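You operate a simulated robot arm through the tools that you are given. There is no shell and no other tool. Be economical: measure what you need, move in short steps, check, and stop when the job is done.

You run a simulated two-armed robot. Do the job below in one go: nothing can be reset, and whatever is moved stays where it is left.

Task
Refill the grey bin from the bag that the cream sign names.
Fine: open the lid, tip the bag in, put the bag back where it stood and shut the lid; spill nothing. Set down upright: what you pick out.

It is judged by the outcome, as a careful person would: the job done as asked, and still so three seconds after it is handed in. It fails if anything else is knocked over, pushed out of place, dropped, spilled or broken. A push-on lid holds only when it is set on centred and level and pressed home; a screw cap is set on level and turned clockwise until tight.

Robot
Two 7-joint arms with fingered hands on one trunk, on a base that drives. Base frame: it is fixed to the floor where the robot stands at the start and does not move with it; the origin is under the middle of the robot, x ahead of it, y to its left, z up; the surface under the hand at the start is at about z = 806. Units: mm, degrees, N and s.
The left shoulder is at the start at [42, 174, 1121], the right one opposite. With the tool pointing down near the work surface each hand reaches from about 280 to 720 mm from the robot's upright axis, wherever it stands, measured 20 degrees to its own side. Places, roughly: grey bin [600, 0, 1000]; grey bin lid [600, 0, 1100]; yellow slide [500, 100, 900]. Payload 3.8 kg a hand.
Tool frame (each hand has its own): the origin (TCP) lies between the finger pads and is the grasp point; the fingertips stand 26 mm ahead of it; z points along the fingers, y is the line along which they close. Largest opening 132 mm; the body of the gripper starts 73 mm behind the TCP. The gripper is a hand of 3 fingers: y runs from the thumb to the fingers, the wrist lies at [0, 0, -224] in the tool frame, and closing takes about 1.5 s.
Orientation is that of the tool frame in the base frame, as [roll, pitch, yaw] about the fixed x, y, z axes, in that order (R = Rz(yaw) Ry(pitch) Rx(roll)). With the fingers straight down and closing along the base's y, the tool's x points along the base's -x, its y along +y and its z along -z.

Tools
- The arms move only by the tool drive_tool. It takes "left_plan", "right_plan" or both (then of equal length, played together; a hand with none holds still); each is a list of rows, each a list of 7 numbers: the turn, a rotation vector about the tool's x, y, z in degrees, then the shift along the tool's x, y, z in mm, then the opening, from 0 (shut) to 1 (fully open). In form: [[rx, ry, rz, tx, ty, tz, claw], ...]. A call has 1 to 8 rows; each row is the pose to reach, as a shift and turn from the pose commanded when the call began, along the tool's axes at that moment. Each row takes 0.2 s and may step no farther than 50 mm and 8.6 degrees from the row before; otherwise, or with a gripper value out of range, the whole call is refused. A pose out of reach is approached as far as the arm can. The call stops where the force on the tool passes 40 N (or 10 N more than at its start, if that is more) or the arm is blocked; 0.2 s more then pass. The fingers move at their own pace (about 108 mm/s each) and stop on an object; they squeeze with about 24 N. The grip force told is the motor's: it shows also when the fingers shut on nothing. Time passes only in rows, and 0.2 s behind the last, so rows that repeat a pose let the fingers close. It gives the time, the measured TCP pose, the force on the tool (base axes), the opening and the grip force at its end, in the units of the frame above (readings bear some noise), with the torque about the TCP (base axes, N m) and any sound that the robot's microphone picked up, and new pictures: "views" is both (left out), scene, wrist or none (wrist: the cameras of the hands that moved).
- Cameras (640 x 400 px; columns grow to the right, rows downward): "scene" is now at [180.1, -47.2, 1034.2]; the picture's right is [-0.49, -0.87, 0.00], its down [-0.02, 0.01, -1.00] and it looks along [0.87, -0.49, -0.03] (base axes); focal length 214 px, centre (320, 200). "left" rides on the left gripper at [-62, 3, -92] in its tool frame; the picture's right is [-0.05, -1.00, 0.00], its down [0.83, -0.04, -0.56] and it looks along [0.55, -0.03, 0.83] (tool axes); focal length 230 px, centre (320, 200). "right" rides on the right gripper at [62, 3, -92] in its tool frame; the picture's right is [-0.05, 1.00, 0.00], its down [-0.83, -0.04, -0.56] and it looks along [-0.56, -0.03, 0.83] (tool axes); focal length 230 px, centre (320, 200). There is no depth. A picture from a camera that has moved, and an enlarged one, comes with that camera's place and axes in the base frame and with its lens.
- move_column(by): slides the trunk up (or, below 0, down) by that many mm; the arms and the scene camera ride with it, the base frame stays. It gives what a move gives, with no picture.
- steer(legs): drives the robot by 1 to 6 legs, each [ahead, left, turn to the left] in mm, mm and degrees, along the robot's own axes; the way and the turn of a leg run together, so that a leg with both is an arc; at most 1500 mm and 180 degrees a leg. The arms and the cameras ride along, it lands a little off, and it stops where it bumps. It gives what a move gives, and a new picture of the scene camera.
- hand_shape(shape, hand): the hand has 3 fingers and takes this shape, open, in about a second: jaw (thumb against the fingers, like two jaws); tri (thumb and two fingers); tip (a fingertip pinch); poke (one finger out to press); point (the index stretched); flat (the hand flat); cup (the hand cupped); fist (a fist). The gripper value then closes the fingers along that shape, each until it touches; the sizes above hold for jaw. It gives what a move gives, with no picture.
- head_to(pan, tilt): turns the head with the scene camera to pan (to the left, within 60 degrees either way) and tilt (down, from -29 to 69), counted from straight ahead of the robot. It gives what a move gives, and a new picture of the scene camera.
- close_up(camera, box): a new picture of the part [left, top, right, bottom] of that camera's present view, enlarged. The clock stands still meanwhile.
- hand_in(): hands the job in; it is judged then, once.

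Work in short steps. Places have to be worked out from the pictures, the camera data and where the tool is seen: move nearer, look again, correct. Check each grasp and each placing, and mend what went wrong. You have 120 turns and 260 pictures in all, those below and enlarged ones among them. Open the grippers and draw the arms clear of the work before you hand the job in, unless the task says otherwise; then end with one line.

The tools are called after ">>>" by a JSON object that holds its "api" and its "payload". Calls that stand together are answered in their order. drive_tool: Moves the arms, as the interface text tells. Its arguments: {"type":"object","properties":{"left_plan":{"type":"array","items":{"type":"array","items":{"type":"number"}}},"right_plan":{"type":"array","items":{"type":"array","items":{"type":"number"}}},"views":{"type":"string","enum":["both","scene","wrist","none"]}},"required":[]} The other tools are called the same way: move_column (by) slides the trunk up or down; hand_shape (shape, hand) gives the hand a shape; steer (legs) drives the base; head_to (pan, tilt) turns the head that bears the scene camera; close_up (camera, box) takes an enlarged picture of a part of a camera's view; hand_in () hands the job in.

At the start:

```text
clock: 0.0
left_tcp_pos: [367.2, 51.1, 999.5]
left_tool_rot: [180.0, 0.0, 179.9]
left_contact_force: [0.4, -0.1, 0.1]
left_ft_torque: [-0.01, 0.0, -0.02]
left_finger_gap: 131.9
left_grasp_force: 0.1
left_shape: jaw
right_tcp_pos: [323.2, -298.2, 1000.5]
right_tool_rot: [-179.8, 0.0, -180.0]
right_contact_force: [-0.4, 0.4, 0.1]
right_ft_torque: [0.01, 0.0, -0.01]
right_finger_gap: 132.0
right_grasp_force: 0.0
right_shape: jaw
trunk travel left (down, up): [-425.0, 57.0]
robot x, y, heading: [-0.8, -3.6, 0.2]
head pan, tilt: [-29.4, 1.6]
```

scene: 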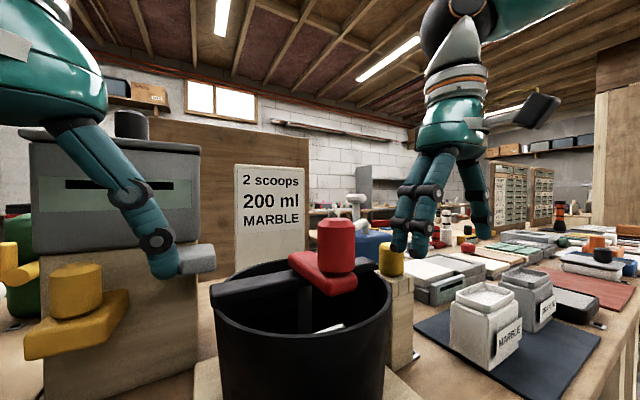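
right: 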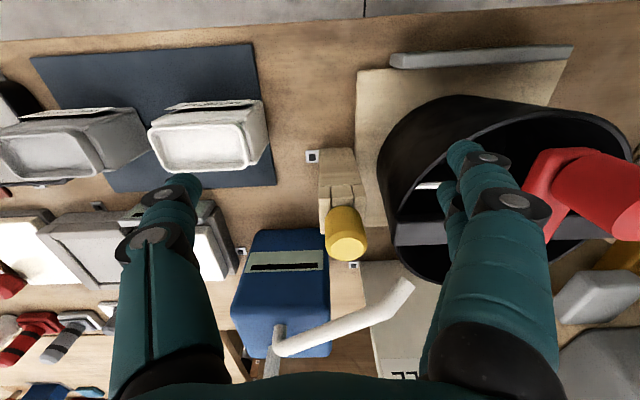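
left: 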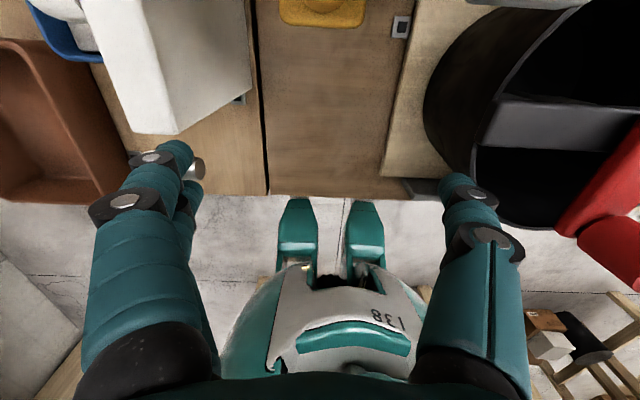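

The cream sign reads "2 scoops 200 ml MARBLE"; two open bags stand on a blue mat to the right. I look at the sign, the bags and the bin up close.

>>> {"api": "close_up", "payload": {"camera": "scene", "box": [400, 230, 620, 390]}}

>>> {"api": "close_up", "payload": {"camera": "scene", "box": [0, 90, 420, 400]}}

>>> {"api": "head_to", "payload": {"pan": 0, "tilt": 15}}

>>> {"api": "head_to", "payload": {"pan": 45, "tilt": 25}}

>>> {"api": "head_to", "payload": {"pan": -50, "tilt": 25}}

```text
2.50 times, centred on (510, 310) of scene
camera zoom: at [180.1, -47.2, 1034.2], right [-0.49, -0.87, 0.0], down [-0.02, 0.01, -1.0], along [0.87, -0.49, -0.03], focal length 536 px, centre (-155, -75)
```

zoom: 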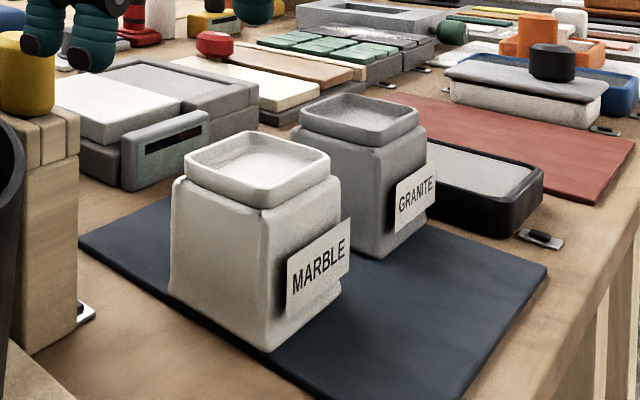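

```text
1.29 times, centred on (210, 245) of scene
camera zoom: at [180.1, -47.2, 1034.2], right [-0.49, -0.87, 0.0], down [-0.02, 0.01, -1.0], along [0.87, -0.49, -0.03], focal length 277 px, centre (462, 142)
```

zoom: 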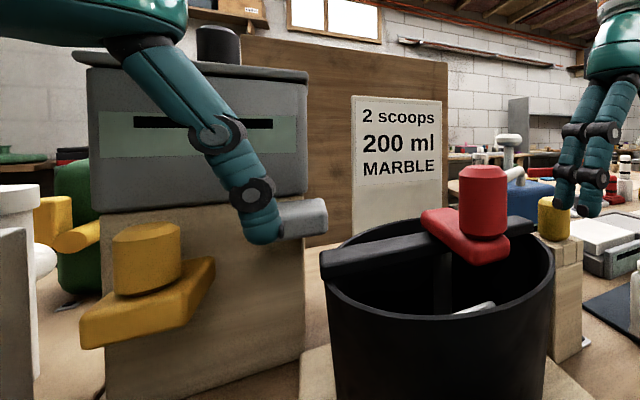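

```text
clock: 0.9
left_tcp_pos: [369.0, 51.4, 999.9]
left_tool_rot: [180.0, 0.0, 180.0]
left_contact_force: [-0.2, 0.8, 0.5]
left_ft_torque: [-0.02, 0.01, -0.02]
left_finger_gap: 131.7
left_grasp_force: 0.1
left_shape: jaw
right_tcp_pos: [322.1, -298.1, 1000.5]
right_tool_rot: [-180.0, 0.1, -179.9]
right_contact_force: [-0.5, -0.2, -0.5]
right_ft_torque: [0.01, 0.01, 0.0]
right_finger_gap: 132.1
right_grasp_force: 0.0
right_shape: jaw
trunk travel left (down, up): [-425.0, 57.0]
robot x, y, heading: [2.8, -0.0, 0.2]
head pan, tilt: [0.0, 15.0]
camera scene: at [194.5, -2.9, 1012.6], right [0.0, -1.0, 0.0], down [-0.26, 0.0, -0.97], along [0.97, 0.0, -0.26], focal length 214 px, centre (320, 200)
```

scene: 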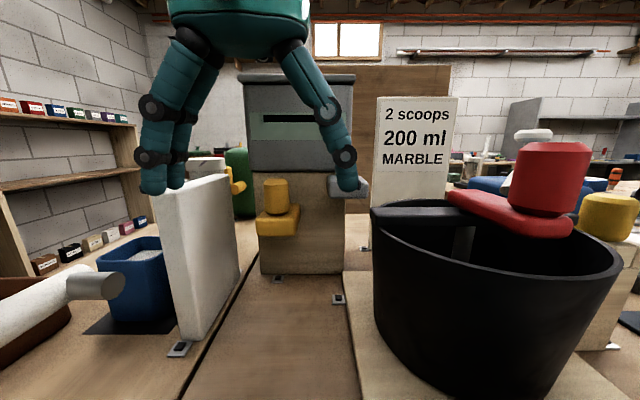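

```text
clock: 2.1
left_tcp_pos: [369.1, 51.7, 1000.7]
left_tool_rot: [-180.0, 0.0, 179.9]
left_contact_force: [0.8, -0.1, -0.4]
left_ft_torque: [-0.02, 0.0, -0.05]
left_finger_gap: 132.3
left_grasp_force: 0.1
left_shape: jaw
right_tcp_pos: [322.5, -298.9, 1000.5]
right_tool_rot: [-179.9, 0.0, 179.9]
right_contact_force: [-1.1, -0.4, -0.2]
right_ft_torque: [-0.01, 0.01, 0.0]
right_finger_gap: 131.6
right_grasp_force: 0.1
right_shape: jaw
trunk travel left (down, up): [-425.0, 57.0]
robot x, y, heading: [1.2, -0.4, 0.2]
head pan, tilt: [45.0, 25.0]
camera scene: at [166.3, 62.3, 996.3], right [0.71, -0.71, 0.0], down [-0.3, -0.3, -0.91], along [0.64, 0.64, -0.42], focal length 214 px, centre (320, 200)
```

scene: 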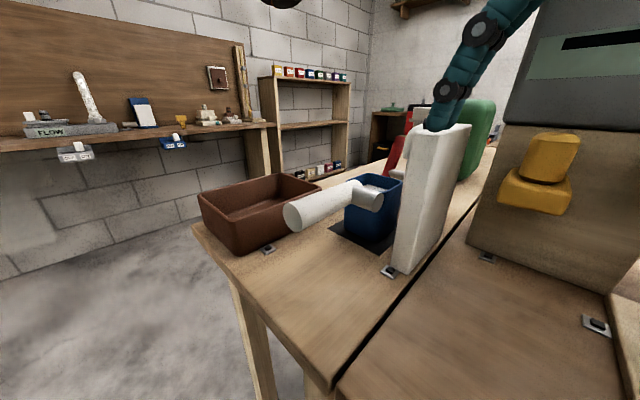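

```text
clock: 3.8
left_tcp_pos: [368.3, 52.0, 999.7]
left_tool_rot: [180.0, 0.0, 179.9]
left_contact_force: [-0.8, 0.1, 0.2]
left_ft_torque: [0.03, -0.01, -0.01]
left_finger_gap: 132.1
left_grasp_force: 0.1
left_shape: jaw
right_tcp_pos: [322.9, -297.8, 999.3]
right_tool_rot: [180.0, 0.1, 180.0]
right_contact_force: [0.6, 0.4, -0.6]
right_ft_torque: [0.0, -0.03, 0.0]
right_finger_gap: 132.0
right_grasp_force: 0.1
right_shape: jaw
trunk travel left (down, up): [-425.0, 57.0]
robot x, y, heading: [-2.4, 2.3, 0.0]
head pan, tilt: [-50.0, 25.0]
camera scene: at [160.3, -73.3, 996.3], right [-0.77, -0.64, 0.0], down [-0.27, 0.32, -0.91], along [0.58, -0.69, -0.42], focal length 214 px, centre (320, 200)
```

scene: 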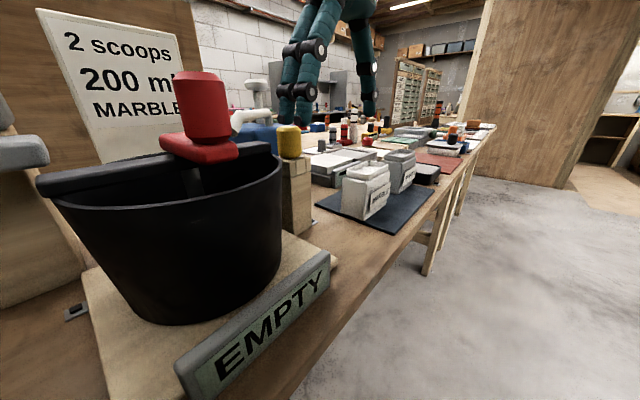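

The MARBLE bag is at about (325,-405), GRANITE beyond it at y≈-523. The grey bin's lid front edge is at x≈490, y≈-47…95, z≈1090, with a black knob. I raise the right hand so its camera looks down over the bin lid.

>>> {"api": "drive_tool", "payload": {"right_plan": [[0, 0, 0, 0, 0, -50, 1], [0, 0, 0, 0, 0, -100, 1], [0, 0, 0, 0, 0, -150, 1], [0, 0, 0, 0, 0, -200, 1], [0, 0, 0, 0, 25, -240, 1], [0, 0, 0, -20, 65, -260, 1], [0, 0, 0, -40, 105, -260, 1], [0, 0, 0, -60, 145, -260, 1]], "views": "wrist"}}

```text
clock: 5.6
left_tcp_pos: [368.1, 52.2, 999.4]
left_tool_rot: [-179.9, -0.1, 179.9]
left_contact_force: [-0.4, -0.3, -0.1]
left_ft_torque: [0.02, -0.02, -0.02]
left_finger_gap: 132.1
left_grasp_force: 0.1
left_shape: jaw
right_tcp_pos: [368.6, -182.8, 1252.8]
right_tool_rot: [-180.0, 0.0, 179.8]
right_contact_force: [-0.4, 0.3, -1.2]
right_ft_torque: [-0.04, -0.03, -0.01]
right_finger_gap: 131.8
right_grasp_force: 0.0
right_shape: jaw
right hand out of reach, approached as far as the arm can: row 8
trunk travel left (down, up): [-425.0, 57.0]
robot x, y, heading: [0.2, -1.0, -0.1]
head pan, tilt: [-50.0, 25.0]
camera right: at [305.5, -178.7, 1345.3], right [0.06, 1.0, 0.0], down [0.83, -0.05, 0.56], along [0.56, -0.03, -0.83], focal length 230 px, centre (320, 200)
```

right: 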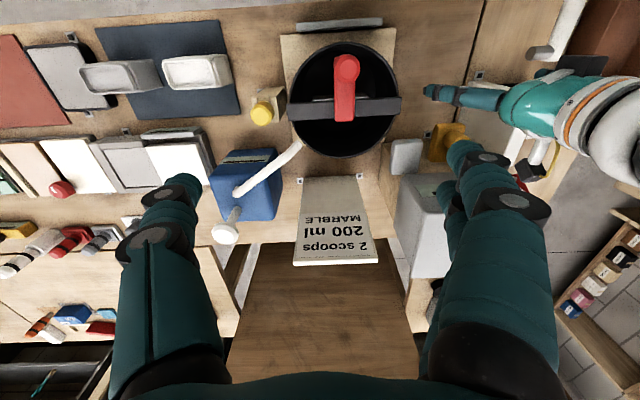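

The bin is partly hidden behind the right finger. I turn the right hand about its axis to uncover it.

>>> {"api": "drive_tool", "payload": {"right_plan": [[0, 0, -8, 0, 0, 0, 1], [0, 0, -16, 0, 0, 0, 1], [0, 0, -24, 0, 0, 0, 1], [0, 0, -32, 0, 0, 0, 1]], "views": "wrist"}}

```text
clock: 6.6
left_tcp_pos: [367.4, 50.8, 1000.8]
left_tool_rot: [180.0, -0.1, 180.0]
left_contact_force: [0.2, -0.3, 0.0]
left_ft_torque: [0.0, -0.01, 0.0]
left_finger_gap: 132.1
left_grasp_force: 0.0
left_shape: jaw
right_tcp_pos: [366.3, -180.7, 1252.5]
right_tool_rot: [-180.0, 0.0, -147.9]
right_contact_force: [-0.6, 0.3, -0.3]
right_ft_torque: [0.01, 0.01, 0.01]
right_finger_gap: 132.0
right_grasp_force: 0.1
right_shape: jaw
trunk travel left (down, up): [-425.0, 57.0]
robot x, y, heading: [-0.4, 1.7, -0.1]
head pan, tilt: [-50.0, 25.0]
camera right: at [312.0, -210.7, 1345.3], right [-0.49, 0.87, 0.0], down [0.73, 0.41, 0.56], along [0.49, 0.27, -0.83], focal length 230 px, centre (320, 200)
```

right: 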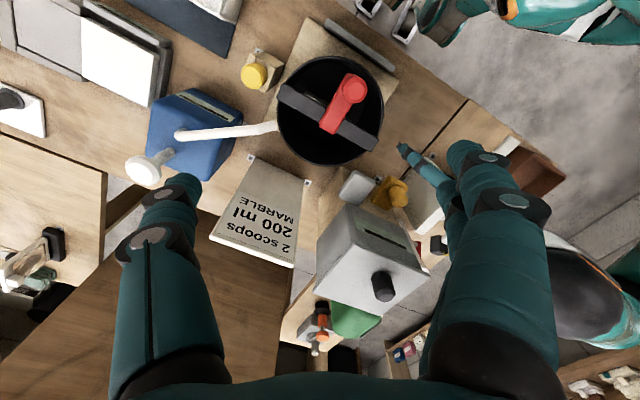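

Now the bin with its lid knob is in clear view; I zoom in.

>>> {"api": "close_up", "payload": {"camera": "right", "box": [290, 150, 450, 350]}}

>>> {"api": "head_to", "payload": {"pan": 0, "tilt": 0}}

```text
2.00 times, centred on (370, 250) of right
camera zoom: at [312.0, -210.7, 1345.3], right [-0.49, 0.87, 0.0], down [0.73, 0.41, 0.56], along [0.49, 0.27, -0.83], focal length 460 px, centre (220, 100)
```

zoom: 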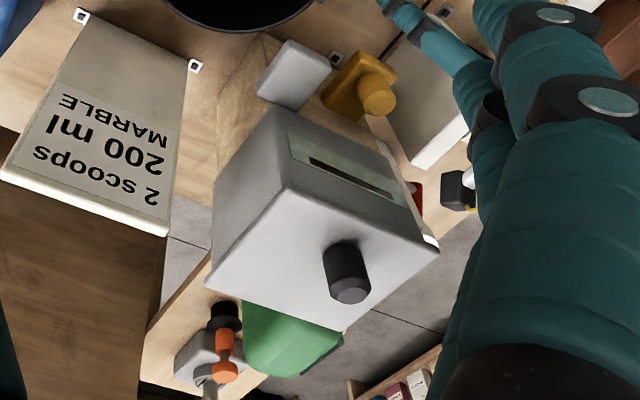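

```text
clock: 7.8
left_tcp_pos: [368.6, 52.9, 998.7]
left_tool_rot: [179.9, 0.0, 180.0]
left_contact_force: [0.0, -0.8, 0.2]
left_ft_torque: [-0.01, 0.01, 0.03]
left_finger_gap: 131.9
left_grasp_force: 0.0
left_shape: jaw
right_tcp_pos: [367.2, -180.4, 1253.6]
right_tool_rot: [-180.0, 0.0, -147.9]
right_contact_force: [-0.7, 0.3, 0.1]
right_ft_torque: [0.0, 0.01, 0.01]
right_finger_gap: 131.9
right_grasp_force: 0.0
right_shape: jaw
trunk travel left (down, up): [-425.0, 57.0]
robot x, y, heading: [2.7, 1.1, -0.1]
head pan, tilt: [0.0, 0.0]
camera scene: at [191.1, -2.9, 1036.7], right [0.0, -1.0, 0.0], down [0.0, 0.0, -1.0], along [1.0, 0.0, 0.0], focal length 214 px, centre (320, 200)
```

scene: 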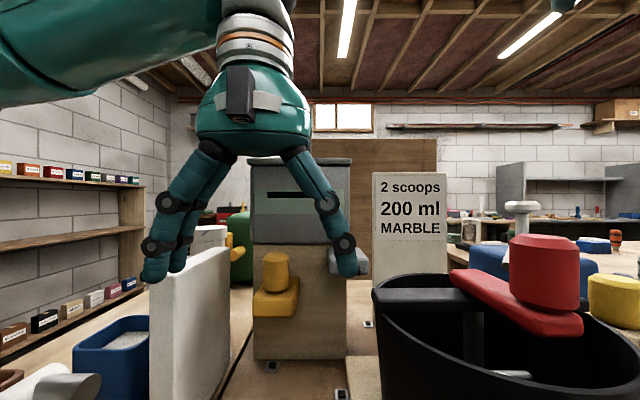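

The lid spans x≈507–649, y≈-45…110, top z≈1096; the knob is near (546,34), about 35 tall, a bit ahead of the lid's middle (perhaps a hinge at the back). I bring the left hand up over it, whose camera will look at the lid from behind.

>>> {"api": "move_column", "payload": {"by": 55}}

>>> {"api": "drive_tool", "payload": {"left_plan": [[0, 0, 0, 0, 0, -50, 1], [0, 0, 0, 0, 0, -100, 1], [0, 0, 0, 0, 0, -150, 1], [0, 0, 0, 0, 0, -175, 1], [0, 0, 0, -50, -5, -175, 1], [0, 0, 0, -90, -10, -175, 1], [0, 0, 0, -130, -15, -175, 1], [0, 0, 0, -170, -18, -175, 1]]}}

```text
clock: 8.7
left_tcp_pos: [368.9, 51.3, 1053.0]
left_tool_rot: [-179.9, -0.2, -180.0]
left_contact_force: [-0.5, -0.3, -0.7]
left_ft_torque: [0.0, 0.03, 0.02]
left_finger_gap: 132.0
left_grasp_force: 0.1
left_shape: jaw
right_tcp_pos: [295.4, -180.9, 1377.7]
right_tool_rot: [-173.4, 10.5, -147.5]
right_contact_force: [0.2, -0.6, 0.3]
right_ft_torque: [-0.02, 0.04, -0.01]
right_finger_gap: 132.0
right_grasp_force: 0.1
right_shape: jaw
trunk travel left (down, up): [-480.0, 2.0]
robot x, y, heading: [-1.1, -0.6, -0.1]
head pan, tilt: [0.0, 0.0]
```

```text
refused: row 5 steps farther than a row can; nothing moved
```

The step was just over 50 mm; I redo it with smaller steps.

>>> {"api": "drive_tool", "payload": {"left_plan": [[0, 0, 0, 0, 0, -45, 1], [0, 0, 0, 0, 0, -90, 1], [0, 0, 0, 0, 0, -135, 1], [0, 0, 0, 0, 0, -150, 1], [0, 0, 0, -45, -5, -150, 1], [0, 0, 0, -90, -10, -150, 1], [0, 0, 0, -135, -15, -150, 1], [0, 0, 0, -175, -18, -150, 1]]}}

```text
clock: 10.5
left_tcp_pos: [545.4, 33.6, 1202.9]
left_tool_rot: [179.8, 0.0, 179.9]
left_contact_force: [0.4, 0.1, -0.3]
left_ft_torque: [0.06, 0.0, -0.01]
left_finger_gap: 132.1
left_grasp_force: 0.1
left_shape: jaw
right_tcp_pos: [295.1, -182.2, 1377.4]
right_tool_rot: [-173.5, 10.6, -147.5]
right_contact_force: [-0.7, 0.1, -0.3]
right_ft_torque: [0.02, 0.04, -0.01]
right_finger_gap: 131.9
right_grasp_force: 0.1
right_shape: jaw
trunk travel left (down, up): [-480.0, 2.0]
robot x, y, heading: [-1.4, 0.2, -0.2]
head pan, tilt: [0.0, 0.0]
camera scene: at [197.0, -3.8, 1113.3], right [0.0, -1.0, 0.0], down [0.0, 0.0, -1.0], along [1.0, 0.0, 0.0], focal length 214 px, centre (320, 200)
camera left: at [607.1, 37.5, 1296.5], right [0.05, -1.0, 0.0], down [-0.83, -0.04, 0.56], along [-0.55, -0.03, -0.83], focal length 230 px, centre (320, 200)
```

scene: 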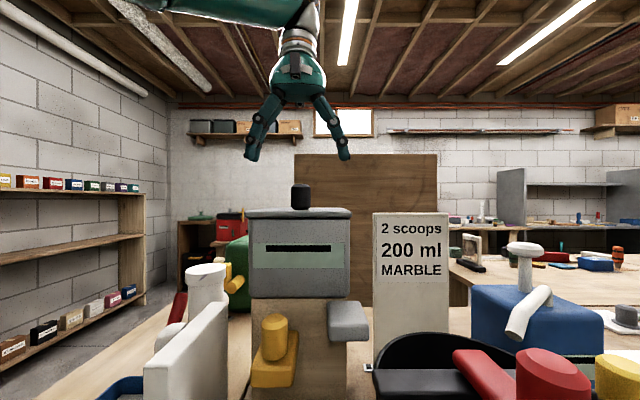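
left: 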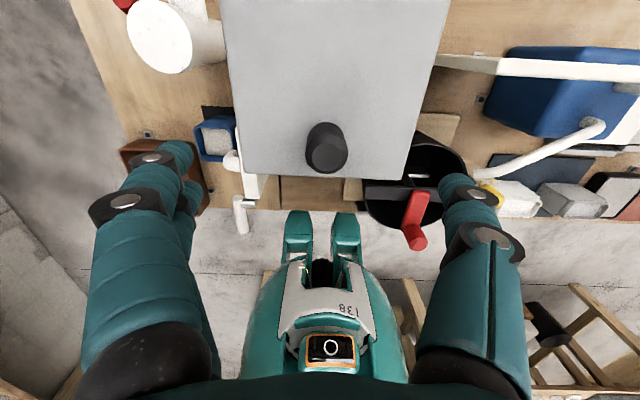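

Knob at about (541,28), clearly forward of the lid's middle, which hints at a rear hinge. I move the left hand 90 mm further on and up a bit to see the rear edge.

>>> {"api": "drive_tool", "payload": {"left_plan": [[0, 0, 0, -45, 0, 0, 1], [0, 0, 0, -90, 0, 0, 1], [0, 0, 0, -120, 0, 0, 1]], "views": "wrist"}}

```text
clock: 11.3
left_tcp_pos: [583.1, 49.2, 1189.3]
left_tool_rot: [180.0, 0.1, -180.0]
left_contact_force: [0.2, 0.0, 0.0]
left_ft_torque: [0.03, 0.01, 0.03]
left_finger_gap: 131.9
left_grasp_force: 0.1
left_shape: jaw
left hand out of reach, approached as far as the arm can: row 1, 2, 3
right_tcp_pos: [293.0, -180.7, 1378.4]
right_tool_rot: [-173.5, 10.8, -147.5]
right_contact_force: [-0.1, -0.4, 1.3]
right_ft_torque: [0.01, 0.0, 0.0]
right_finger_gap: 131.9
right_grasp_force: 0.2
right_shape: jaw
trunk travel left (down, up): [-480.0, 2.0]
robot x, y, heading: [-0.6, 2.9, 0.3]
head pan, tilt: [0.0, 0.0]
camera left: at [644.1, 51.9, 1282.9], right [0.05, -1.0, 0.0], down [-0.83, -0.04, 0.55], along [-0.55, -0.03, -0.83], focal length 230 px, centre (320, 200)
```

left: 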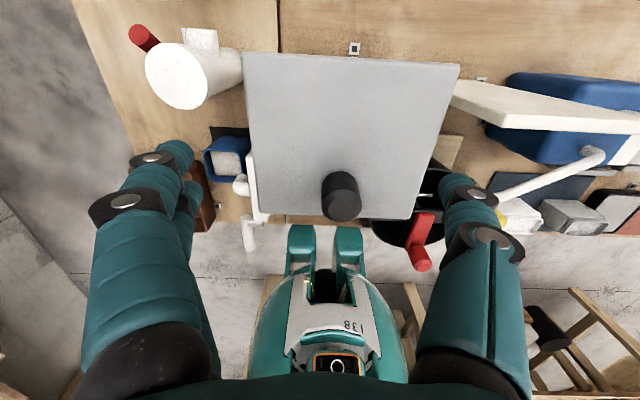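

No hinge hardware shows, but I'll assume one may exist. Knob at ≈(543,30). I step the left hand back first to see how the commanded pose follows.

>>> {"api": "drive_tool", "payload": {"left_plan": [[0, 0, 0, 45, 0, 0, 1], [0, 0, 0, 60, 0, 0, 1]], "views": "none"}}

```text
clock: 11.9
left_tcp_pos: [519.1, 47.6, 1193.8]
left_tool_rot: [179.9, 0.0, -179.9]
left_contact_force: [0.4, -0.2, 0.0]
left_ft_torque: [0.05, -0.03, 0.02]
left_finger_gap: 132.0
left_grasp_force: 0.1
left_shape: jaw
right_tcp_pos: [290.9, -184.4, 1379.0]
right_tool_rot: [-173.4, 10.8, -147.5]
right_contact_force: [-0.2, -0.4, 0.9]
right_ft_torque: [0.0, 0.0, 0.03]
right_finger_gap: 131.9
right_grasp_force: 0.0
right_shape: jaw
trunk travel left (down, up): [-480.0, 2.0]
robot x, y, heading: [1.7, 0.4, -0.1]
head pan, tilt: [0.0, 0.0]
```

The command is clipped to what was reached. Now I rotate the left hand from pointing down to pointing forward, keeping the TCP near (519,35,1200).

>>> {"api": "drive_tool", "payload": {"left_plan": [[0, -8, 0, 0, -4, 0, 1], [0, -16, 0, 0, -8, 0, 1], [0, -24, 0, 0, -12, 0, 1], [0, -32, 0, 0, -15, 0, 1], [0, -40, 0, 0, -17, 0, 1], [0, -48, 0, 0, -17, 0, 1]], "views": "wrist"}}

```text
clock: 13.3
left_tcp_pos: [520.8, 31.3, 1191.9]
left_tool_rot: [-179.8, 48.0, -179.8]
left_contact_force: [0.3, 0.5, 0.5]
left_ft_torque: [0.0, 0.02, 0.03]
left_finger_gap: 132.0
left_grasp_force: 0.0
left_shape: jaw
right_tcp_pos: [292.5, -179.9, 1378.9]
right_tool_rot: [-173.4, 10.6, -147.5]
right_contact_force: [0.9, -0.2, 0.0]
right_ft_torque: [-0.04, 0.0, -0.03]
right_finger_gap: 131.7
right_grasp_force: 0.1
right_shape: jaw
trunk travel left (down, up): [-480.0, 2.0]
robot x, y, heading: [-0.3, 4.0, 0.0]
head pan, tilt: [0.0, 0.0]
camera left: at [492.7, 35.3, 1299.8], right [0.04, -1.0, 0.04], down [-0.97, -0.04, -0.25], along [0.25, -0.03, -0.97], focal length 230 px, centre (320, 200)
```

left: 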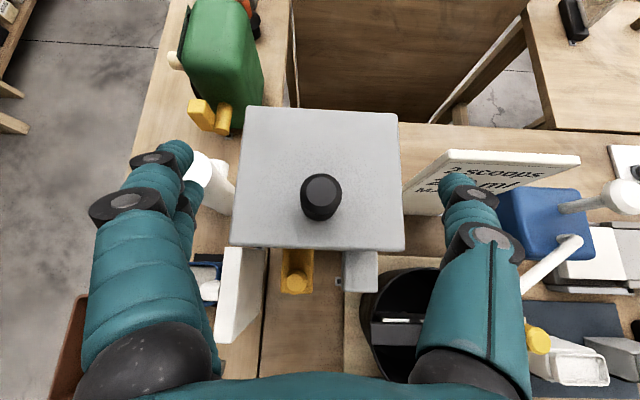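

The view from above confirms the knob at ≈(541,28,1096–1128). I tilt the hand to about 66° and lower it so the fingers straddle the knob.

>>> {"api": "drive_tool", "payload": {"left_plan": [[0, -8, 0, 10, 0, 15, 1], [0, -16, 0, 20, -1, 30, 1], [0, -20, 0, 30, -2, 45, 1], [0, -20, 0, 37, -3, 56, 1]]}}

```text
clock: 14.3
left_tcp_pos: [537.6, 27.9, 1126.9]
left_tool_rot: [-179.7, 68.2, -179.9]
left_contact_force: [-0.5, 0.1, -0.1]
left_ft_torque: [-0.02, -0.01, 0.02]
left_finger_gap: 131.9
left_grasp_force: 0.0
left_shape: jaw
right_tcp_pos: [292.9, -179.9, 1377.8]
right_tool_rot: [-173.5, 10.5, -147.5]
right_contact_force: [0.0, -0.6, 0.0]
right_ft_torque: [-0.01, -0.01, -0.03]
right_finger_gap: 132.0
right_grasp_force: 0.1
right_shape: jaw
trunk travel left (down, up): [-480.0, 2.0]
robot x, y, heading: [-1.0, -2.5, 0.0]
head pan, tilt: [0.0, 0.0]
camera scene: at [196.7, -2.7, 1113.4], right [0.0, -1.0, 0.0], down [0.0, 0.0, -1.0], along [1.0, 0.0, 0.0], focal length 214 px, centre (320, 200)
camera left: at [475.6, 31.9, 1218.6], right [0.02, -1.0, 0.05], down [-0.82, -0.04, -0.56], along [0.56, -0.03, -0.82], focal length 230 px, centre (320, 200)
```

scene: 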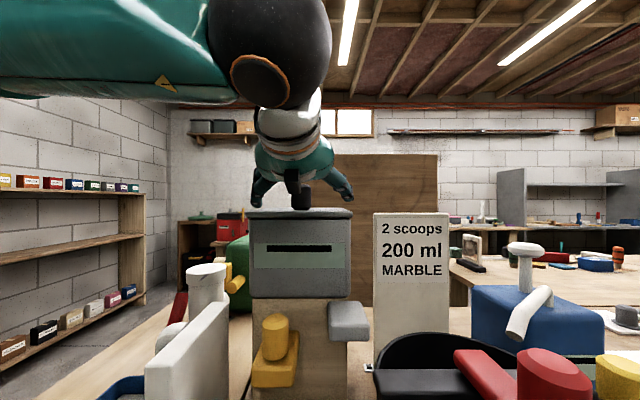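
left: 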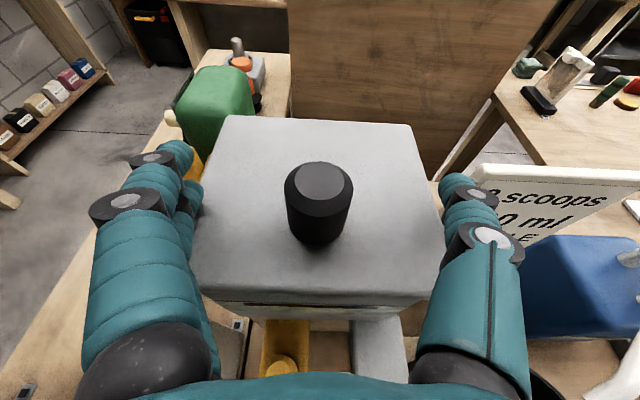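

The knob turns out taller (z≈1098–1142) and centred at (540,28); the TCP is right on it. I close the fingers.

>>> {"api": "drive_tool", "payload": {"left_plan": [[0, 0, 0, 0, 0, 0, 0.5], [0, 0, 0, 0, 0, 0, 0.2], [0, 0, 0, 0, 0, 0, 0], [0, 0, 0, 0, 0, 0, 0], [0, 0, 0, 0, 0, 0, 0], [0, 0, 0, 0, 0, 0, 0]], "views": "wrist"}}

```text
clock: 15.7
left_tcp_pos: [540.3, 29.0, 1126.1]
left_tool_rot: [-180.0, 67.9, -179.8]
left_contact_force: [9.2, -1.3, -0.5]
left_ft_torque: [0.01, -0.05, 0.01]
left_finger_gap: 14.7
left_grasp_force: 24.1
left_shape: jaw
right_tcp_pos: [294.2, -180.9, 1378.2]
right_tool_rot: [-173.5, 10.6, -147.6]
right_contact_force: [0.0, 0.1, -0.7]
right_ft_torque: [0.01, -0.01, 0.0]
right_finger_gap: 132.0
right_grasp_force: 0.0
right_shape: jaw
trunk travel left (down, up): [-480.0, 2.0]
robot x, y, heading: [0.6, -2.5, 0.2]
head pan, tilt: [0.0, 0.0]
camera left: at [477.2, 31.6, 1218.3], right [0.02, -1.0, 0.05], down [-0.83, -0.04, -0.56], along [0.56, -0.03, -0.83], focal length 230 px, centre (320, 200)
```

left: 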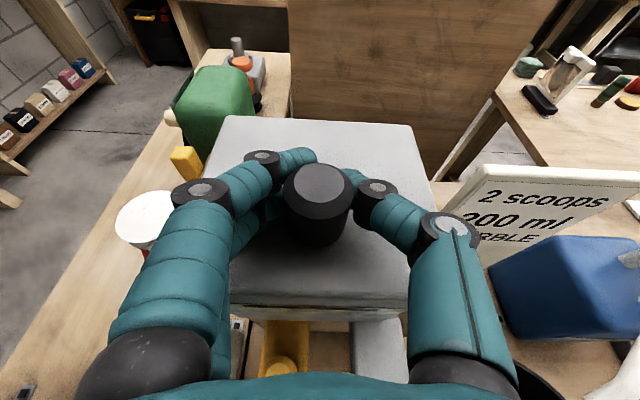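

The fingers closed behind the knob's centre (gap 14.7, +9 N along x): I'm too deep. I open, draw back ~14 mm and close again.

>>> {"api": "drive_tool", "payload": {"left_plan": [[0, 0, 0, 0, 0, 0, 0.5], [0, 0, 0, 0, 0, 0, 0.6], [0, 0, 0, -5, 0, -13, 0.6], [0, 0, 0, -5, 0, -13, 0], [0, 0, 0, -5, 0, -13, 0], [0, 0, 0, -5, 0, -13, 0], [0, 0, 0, -5, 0, -13, 0], [0, 0, 0, -5, 0, -13, 0]], "views": "wrist"}}

```text
clock: 17.5
left_tcp_pos: [527.6, 29.2, 1135.6]
left_tool_rot: [-179.9, 68.0, -179.8]
left_contact_force: [1.2, -0.1, -0.5]
left_ft_torque: [0.05, 0.02, 0.06]
left_finger_gap: 24.4
left_grasp_force: 24.2
left_shape: jaw
right_tcp_pos: [294.6, -180.8, 1378.2]
right_tool_rot: [-173.4, 10.6, -147.4]
right_contact_force: [0.2, -1.0, -0.4]
right_ft_torque: [0.0, 0.06, -0.05]
right_finger_gap: 132.1
right_grasp_force: 0.0
right_shape: jaw
trunk travel left (down, up): [-480.0, 2.0]
robot x, y, heading: [2.5, -0.1, -0.3]
head pan, tilt: [0.0, 0.0]
camera left: at [465.6, 32.2, 1228.6], right [0.02, -1.0, 0.05], down [-0.83, -0.04, -0.56], along [0.56, -0.03, -0.83], focal length 230 px, centre (320, 200)
```

left: 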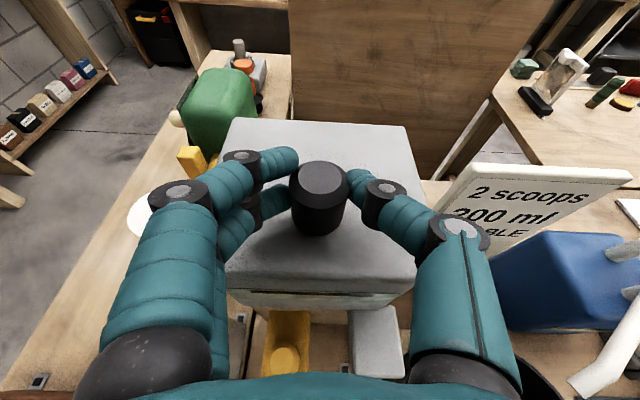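

The grip is good now (gap 24, almost no side force). I lift 15 mm straight up slowly and watch force and lid tilt.

>>> {"api": "drive_tool", "payload": {"left_plan": [[0, 0, 0, -4.6, 0, -1.9, 0], [0, 0, 0, -9.3, 0, -3.7, 0], [0, 0, 0, -13.9, 0, -5.6, 0]]}}

```text
clock: 18.3
left_tcp_pos: [530.4, 28.2, 1147.5]
left_tool_rot: [179.8, 67.6, -180.0]
left_contact_force: [15.9, -0.8, -12.2]
left_ft_torque: [0.1, 0.23, 0.0]
left_finger_gap: 23.5
left_grasp_force: 23.4
left_shape: jaw
right_tcp_pos: [297.2, -179.8, 1376.8]
right_tool_rot: [-173.5, 10.3, -147.5]
right_contact_force: [0.1, -0.6, 0.7]
right_ft_torque: [-0.01, 0.0, 0.0]
right_finger_gap: 131.9
right_grasp_force: 0.0
right_shape: jaw
trunk travel left (down, up): [-480.0, 2.0]
robot x, y, heading: [-1.2, -2.3, 0.1]
head pan, tilt: [0.0, 0.0]
camera scene: at [199.8, -3.1, 1112.5], right [0.0, -1.0, 0.0], down [0.0, 0.0, -1.0], along [1.0, 0.0, 0.0], focal length 214 px, centre (320, 200)
camera left: at [469.6, 32.6, 1240.7], right [0.02, -1.0, 0.05], down [-0.83, -0.04, -0.56], along [0.56, -0.03, -0.83], focal length 230 px, centre (320, 200)
```

scene: 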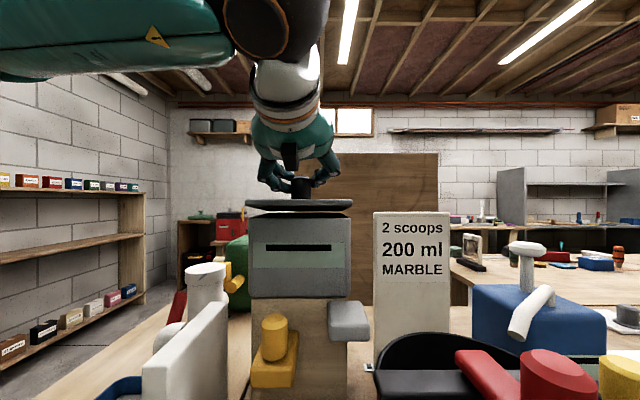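
left: 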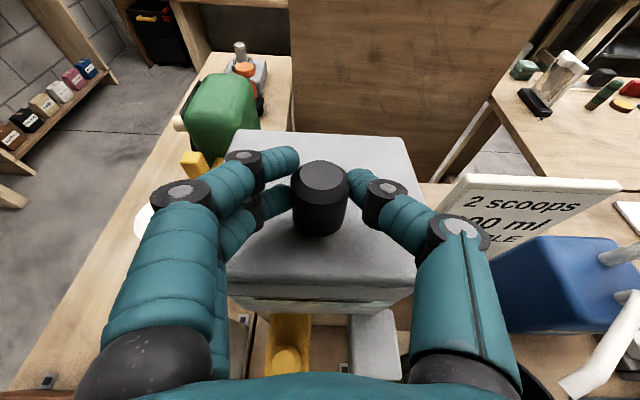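

The front edge rose while the rear stayed put: the lid is hinged at the rear (≈x 640, z 1088). I continue along that arc, turning the hand with the lid.

>>> {"api": "drive_tool", "payload": {"left_plan": [[0, 2, 0, -5, 0, 5, 0], [0, 8, 0, -19.7, 0, 10.9, 0], [0, 16, 0, -35.6, 0, 17, 0], [0, 24, 0, -50.5, 0, 25.2, 0]]}}

```text
clock: 19.3
left_tcp_pos: [568.5, 29.5, 1189.8]
left_tool_rot: [-179.8, 44.2, 179.9]
left_contact_force: [-2.6, -2.7, -1.1]
left_ft_torque: [0.07, 0.18, -0.05]
left_finger_gap: 23.7
left_grasp_force: 23.9
left_shape: jaw
right_tcp_pos: [293.2, -180.7, 1378.6]
right_tool_rot: [-173.5, 10.6, -147.5]
right_contact_force: [-0.4, 0.3, -0.1]
right_ft_torque: [0.0, 0.0, 0.02]
right_finger_gap: 131.9
right_grasp_force: 0.0
right_shape: jaw
trunk travel left (down, up): [-480.0, 2.0]
robot x, y, heading: [2.4, -0.6, -0.0]
head pan, tilt: [0.0, 0.0]
camera scene: at [196.3, -3.3, 1113.8], right [0.0, -1.0, 0.0], down [0.0, 0.0, -1.0], along [1.0, 0.0, 0.0], focal length 214 px, centre (320, 200)
camera left: at [549.2, 33.2, 1300.0], right [0.04, -1.0, 0.04], down [-0.98, -0.04, -0.18], along [0.18, -0.03, -0.98], focal length 230 px, centre (320, 200)
```

scene: 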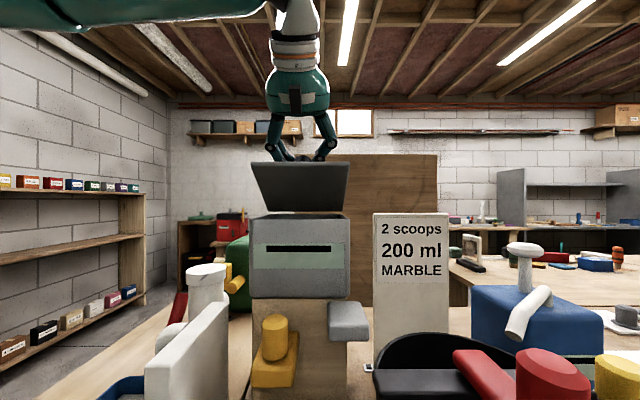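
left: 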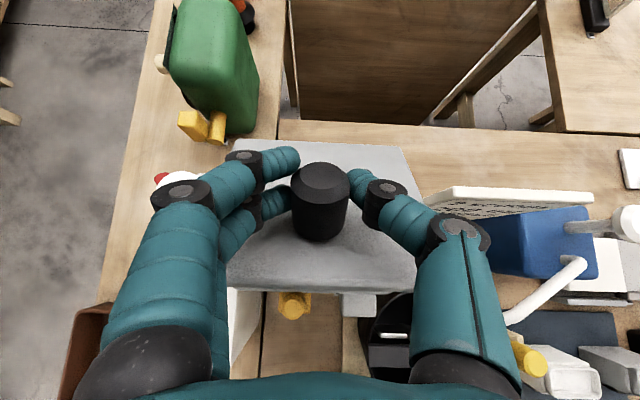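

The arc fits nearly force-free; lid at ~32°. I go on to ~56°.

>>> {"api": "drive_tool", "payload": {"left_plan": [[0, 8, 0, -16.4, 0, 3.9, 0], [0, 16, 0, -32.2, 0, 9.9, 0], [0, 24, 0, -47.2, 0, 18.2, 0]], "views": "scene"}}

```text
clock: 20.1
left_tcp_pos: [615.8, 29.9, 1210.1]
left_tool_rot: [-180.0, 20.2, 179.9]
left_contact_force: [-2.8, -0.1, 8.6]
left_ft_torque: [0.03, 0.15, -0.13]
left_finger_gap: 24.0
left_grasp_force: 24.1
left_shape: jaw
right_tcp_pos: [291.8, -182.1, 1378.8]
right_tool_rot: [-173.4, 10.8, -147.4]
right_contact_force: [0.1, -0.3, 0.3]
right_ft_torque: [-0.02, 0.0, 0.0]
right_finger_gap: 132.0
right_grasp_force: 0.1
right_shape: jaw
trunk travel left (down, up): [-480.0, 2.0]
robot x, y, heading: [0.8, -1.2, 0.1]
head pan, tilt: [0.0, 0.0]
camera scene: at [195.7, -3.5, 1113.9], right [0.0, -1.0, 0.0], down [0.0, 0.0, -1.0], along [1.0, 0.0, 0.0], focal length 214 px, centre (320, 200)
```

scene: 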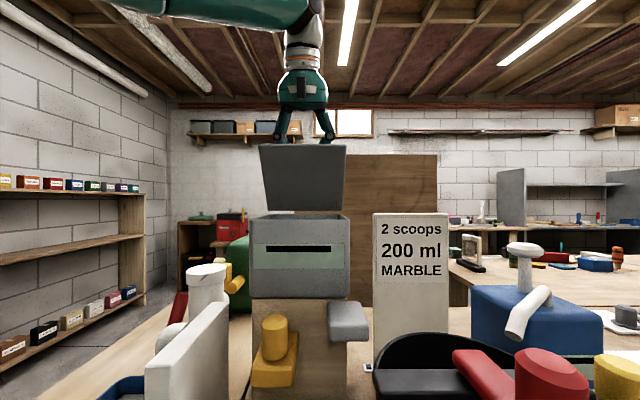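

Still fine. I try a bit further, to ~72°, as far as the arm can go.

>>> {"api": "drive_tool", "payload": {"left_plan": [[0, 8, 0, -16.6, 0, 3.8, 0], [0, 16, 0, -32.6, 0, 9.9, 0]], "views": "scene"}}

```text
clock: 20.7
left_tcp_pos: [597.4, 38.5, 1190.4]
left_tool_rot: [-179.8, 3.8, 179.3]
left_contact_force: [-1.2, -27.9, -0.5]
left_ft_torque: [-0.19, 0.01, 0.04]
left_finger_gap: 21.4
left_grasp_force: 24.5
left_shape: jaw
left hand out of reach, approached as far as the arm can: row 1, 2
right_tcp_pos: [294.5, -185.8, 1375.9]
right_tool_rot: [-173.6, 10.5, -147.6]
right_contact_force: [-0.2, 0.6, 0.1]
right_ft_torque: [0.01, 0.01, 0.02]
right_finger_gap: 132.0
right_grasp_force: 0.0
right_shape: jaw
trunk travel left (down, up): [-480.0, 2.0]
robot x, y, heading: [-0.9, -3.2, -0.0]
head pan, tilt: [0.0, 0.0]
camera scene: at [197.2, -7.7, 1112.7], right [0.0, -1.0, 0.0], down [0.0, 0.0, -1.0], along [1.0, 0.0, 0.0], focal length 214 px, centre (320, 200)
```

scene: 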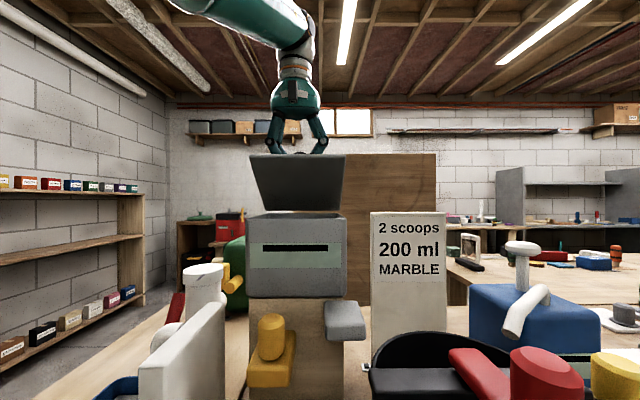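

Out of reach: the arm slid back and pushes sideways (−28 N in y). I return to the good ~46° pose, y≈29.

>>> {"api": "drive_tool", "payload": {"left_plan": [[0, -6, 0, 0, -6, -4, 0], [0, -13, 0, 0, -12, -8, 0], [0, -18, 0, 0, -14, -11, 0]], "views": "none"}}

```text
clock: 21.5
left_tcp_pos: [600.6, 34.6, 1194.2]
left_tool_rot: [179.7, 21.5, -179.9]
left_contact_force: [5.3, -6.9, -23.9]
left_ft_torque: [0.42, 0.09, 0.11]
left_finger_gap: 19.3
left_grasp_force: 24.5
left_shape: jaw
right_tcp_pos: [297.7, -181.1, 1376.0]
right_tool_rot: [-173.6, 10.4, -147.5]
right_contact_force: [0.7, 0.1, -0.5]
right_ft_torque: [0.0, -0.01, 0.02]
right_finger_gap: 131.4
right_grasp_force: 0.0
right_shape: jaw
trunk travel left (down, up): [-480.0, 2.0]
robot x, y, heading: [2.0, 0.5, -0.1]
head pan, tilt: [0.0, 0.0]
```

The grip has shifted a bit up the knob. I relax slightly and look.

>>> {"api": "drive_tool", "payload": {"left_plan": [[0, 0, 0, 3, -3, 4, 0], [0, 0, 0, 6, -5, 6, 0]]}}

```text
clock: 22.1
left_tcp_pos: [597.5, 30.4, 1193.1]
left_tool_rot: [179.8, 22.0, -179.8]
left_contact_force: [7.4, 2.0, -16.6]
left_ft_torque: [0.39, 0.06, 0.04]
left_finger_gap: 18.1
left_grasp_force: 23.8
left_shape: jaw
right_tcp_pos: [296.5, -181.0, 1378.6]
right_tool_rot: [-173.4, 10.6, -147.4]
right_contact_force: [0.1, 0.5, 0.3]
right_ft_torque: [0.02, -0.01, 0.02]
right_finger_gap: 131.9
right_grasp_force: 0.0
right_shape: jaw
trunk travel left (down, up): [-480.0, 2.0]
robot x, y, heading: [-1.1, 2.4, -0.1]
head pan, tilt: [0.0, 0.0]
camera scene: at [198.8, -2.4, 1113.1], right [0.0, -1.0, 0.0], down [0.0, 0.0, -1.0], along [1.0, 0.0, 0.0], focal length 214 px, centre (320, 200)
camera left: at [619.3, 34.7, 1303.3], right [0.05, -1.0, 0.02], down [-0.98, -0.05, 0.2], along [-0.2, -0.03, -0.98], focal length 230 px, centre (320, 200)
```

scene: 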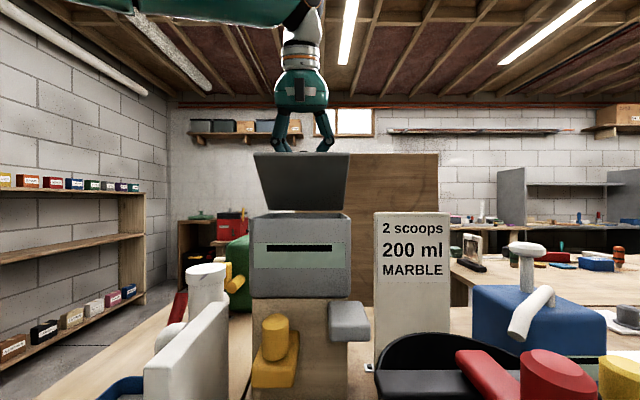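
left: 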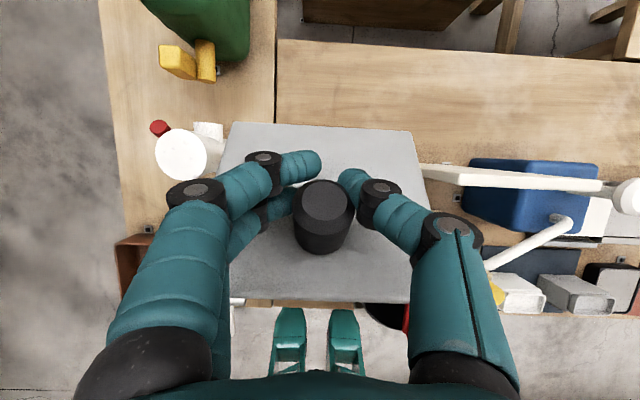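

The lid stands at ~45° held by the left hand. Next the right hand comes forward, turning its fingers to point ahead-left, to push the lid's underside past vertical.

>>> {"api": "drive_tool", "payload": {"right_plan": [[0, -7.5, 0, -11, -2, 21, 0.5], [0, -15, 0, -22, -5, 43, 0.2], [0, -22.5, 0, -33, -7, 64, 0], [0, -30, 0, -44, -10, 86, 0], [0, -37.5, 0, -55, -12, 107, 0], [0, -45, 0, -66, -15, 129, 0], [0, -52.5, 0, -77, -17, 150, 0], [0, -60, 0, -88, -20, 172, 0]]}}

```text
clock: 23.9
left_tcp_pos: [596.6, 29.6, 1192.5]
left_tool_rot: [-179.9, 21.8, 179.9]
left_contact_force: [8.6, 1.2, -19.0]
left_ft_torque: [0.3, -0.06, -0.09]
left_finger_gap: 17.5
left_grasp_force: 23.5
left_shape: jaw
right_tcp_pos: [414.1, -149.9, 1226.6]
right_tool_rot: [-162.1, 69.6, -131.6]
right_contact_force: [0.3, -0.2, 0.1]
right_ft_torque: [-0.02, 0.05, -0.01]
right_finger_gap: 0.3
right_grasp_force: 24.0
right_shape: jaw
trunk travel left (down, up): [-480.0, 2.0]
robot x, y, heading: [2.2, -2.1, 0.0]
head pan, tilt: [0.0, 0.0]
camera scene: at [199.3, -3.0, 1112.8], right [0.0, -1.0, 0.0], down [0.0, 0.0, -1.0], along [1.0, 0.0, 0.0], focal length 214 px, centre (320, 200)
camera right: at [322.0, -205.4, 1199.4], right [-0.51, 0.86, -0.06], down [-0.24, -0.08, 0.97], along [0.83, 0.5, 0.25], focal length 230 px, centre (320, 200)
```

scene: 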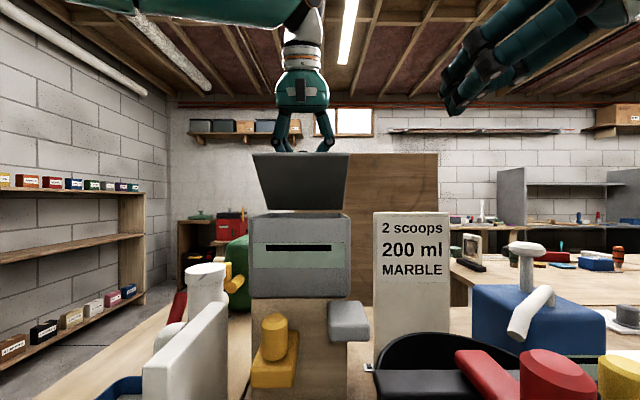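
right: 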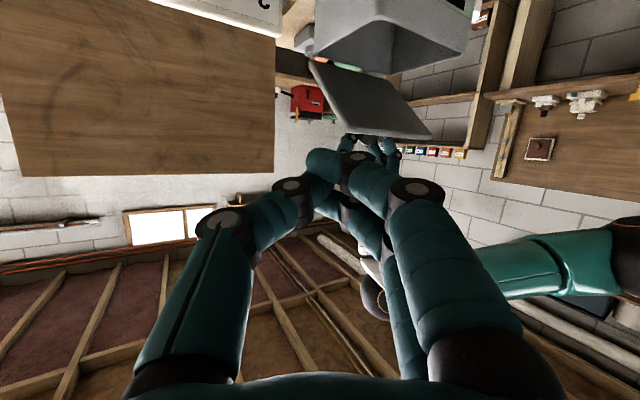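

Right fingers are closed, pointing ahead-left. I lower and bring the tips in front of the lid's underside at about (545,-12,1160).

>>> {"api": "drive_tool", "payload": {"right_plan": [[0, 0, 0, 21, 13, 30, 0], [0, 0, 0, 41.7, 27, 60.5, 0], [0, 0, 0, 30, 34, 88, 0], [0, 0, 0, 18, 41, 115, 0], [0, 0, 0, 6, 47, 143, 0]]}}

```text
clock: 25.1
left_tcp_pos: [596.8, 29.2, 1192.0]
left_tool_rot: [-180.0, 21.9, -180.0]
left_contact_force: [13.9, -4.8, -21.5]
left_ft_torque: [0.24, -0.13, -0.07]
left_finger_gap: 16.9
left_grasp_force: 24.0
left_shape: jaw
right_tcp_pos: [508.2, -57.9, 1179.3]
right_tool_rot: [-161.4, 69.2, -130.8]
right_contact_force: [-5.9, 0.9, 2.1]
right_ft_torque: [0.05, -0.05, 0.09]
right_finger_gap: 0.0
right_grasp_force: 24.2
right_shape: jaw
right hand out of reach, approached as far as the arm can: row 2, 3, 4, 5
trunk travel left (down, up): [-480.0, 2.0]
robot x, y, heading: [2.6, 1.3, -0.0]
head pan, tilt: [0.0, 0.0]
camera scene: at [198.9, -3.5, 1112.9], right [0.0, -1.0, 0.0], down [0.0, 0.0, -1.0], along [1.0, 0.0, 0.0], focal length 214 px, centre (320, 200)
camera right: at [415.6, -114.5, 1154.3], right [-0.51, 0.86, -0.06], down [-0.24, -0.07, 0.97], along [0.83, 0.51, 0.24], focal length 230 px, centre (320, 200)
```

scene: 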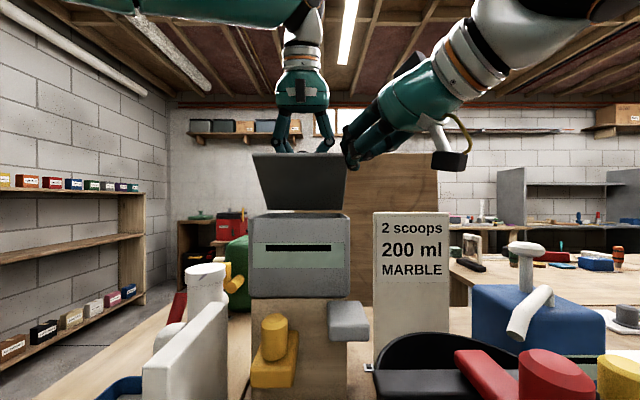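
right: 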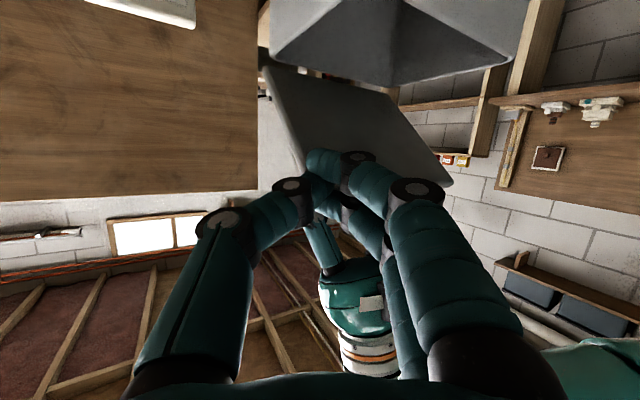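

The right tips touch just by the lid's front right corner (≈(529,-46,1170)). I shift them left and lower to get well under the lid.

>>> {"api": "drive_tool", "payload": {"right_plan": [[0, 0, 0, 6, 0, -12, 0], [0, 0, 0, 22, 15, -8, 0], [0, 0, 0, 28, 34, 4, 0]], "views": "scene"}}

```text
clock: 25.9
left_tcp_pos: [596.2, 29.6, 1192.1]
left_tool_rot: [-180.0, 21.8, 180.0]
left_contact_force: [9.2, -4.1, -20.7]
left_ft_torque: [0.21, -0.1, -0.1]
left_finger_gap: 16.5
left_grasp_force: 23.8
left_shape: jaw
right_tcp_pos: [495.7, -56.6, 1183.1]
right_tool_rot: [-161.4, 69.0, -131.0]
right_contact_force: [0.4, -0.1, 0.2]
right_ft_torque: [0.01, -0.02, -0.01]
right_finger_gap: 0.0
right_grasp_force: 23.9
right_shape: jaw
right hand out of reach, approached as far as the arm can: row 2, 3
trunk travel left (down, up): [-480.0, 2.0]
robot x, y, heading: [-0.5, -1.0, 0.2]
head pan, tilt: [0.0, 0.0]
camera scene: at [199.3, -3.5, 1112.8], right [0.0, -1.0, 0.0], down [0.0, 0.0, -1.0], along [1.0, 0.0, 0.0], focal length 214 px, centre (320, 200)
```

scene: 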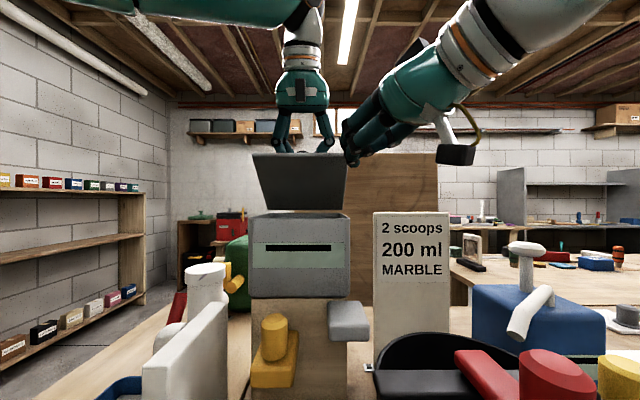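

The right arm hits a joint limit in this orientation. I turn its pointing more to the left (about 20°) and retry the shift.

>>> {"api": "drive_tool", "payload": {"right_plan": [[-7, 0, 0, 0, 0, -5, 0], [-14, 0, 0, 0, 0, -10, 0], [-21, 0, 0, 5, 5, -10, 0], [-21, 0, 0, 18, 15, -8, 0], [-21, 0, 0, 28, 30, 0, 0]], "views": "scene"}}

```text
clock: 27.1
left_tcp_pos: [596.4, 27.9, 1192.2]
left_tool_rot: [180.0, 21.8, 180.0]
left_contact_force: [8.9, -5.2, -21.4]
left_ft_torque: [0.23, -0.07, -0.07]
left_finger_gap: 16.9
left_grasp_force: 23.6
left_shape: jaw
right_tcp_pos: [473.1, -34.5, 1156.2]
right_tool_rot: [177.5, 69.6, -131.3]
right_contact_force: [-0.1, -0.1, -0.5]
right_ft_torque: [0.02, 0.01, 0.02]
right_finger_gap: 0.1
right_grasp_force: 24.0
right_shape: jaw
trunk travel left (down, up): [-480.0, 2.0]
robot x, y, heading: [-0.5, -4.3, -0.1]
head pan, tilt: [0.0, 0.0]
camera scene: at [199.4, -3.2, 1112.8], right [0.0, -1.0, 0.0], down [0.0, 0.0, -1.0], along [1.0, 0.0, 0.0], focal length 214 px, centre (320, 200)
```

scene: 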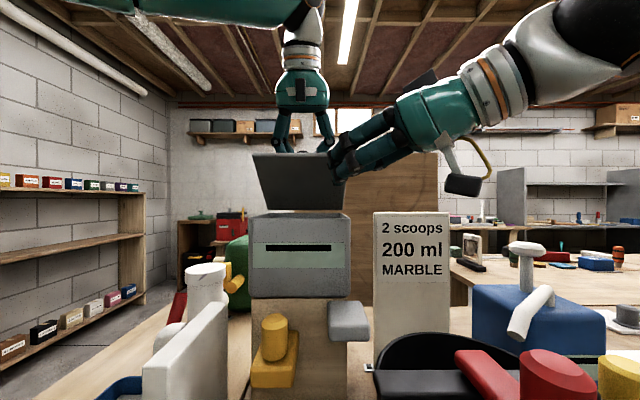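

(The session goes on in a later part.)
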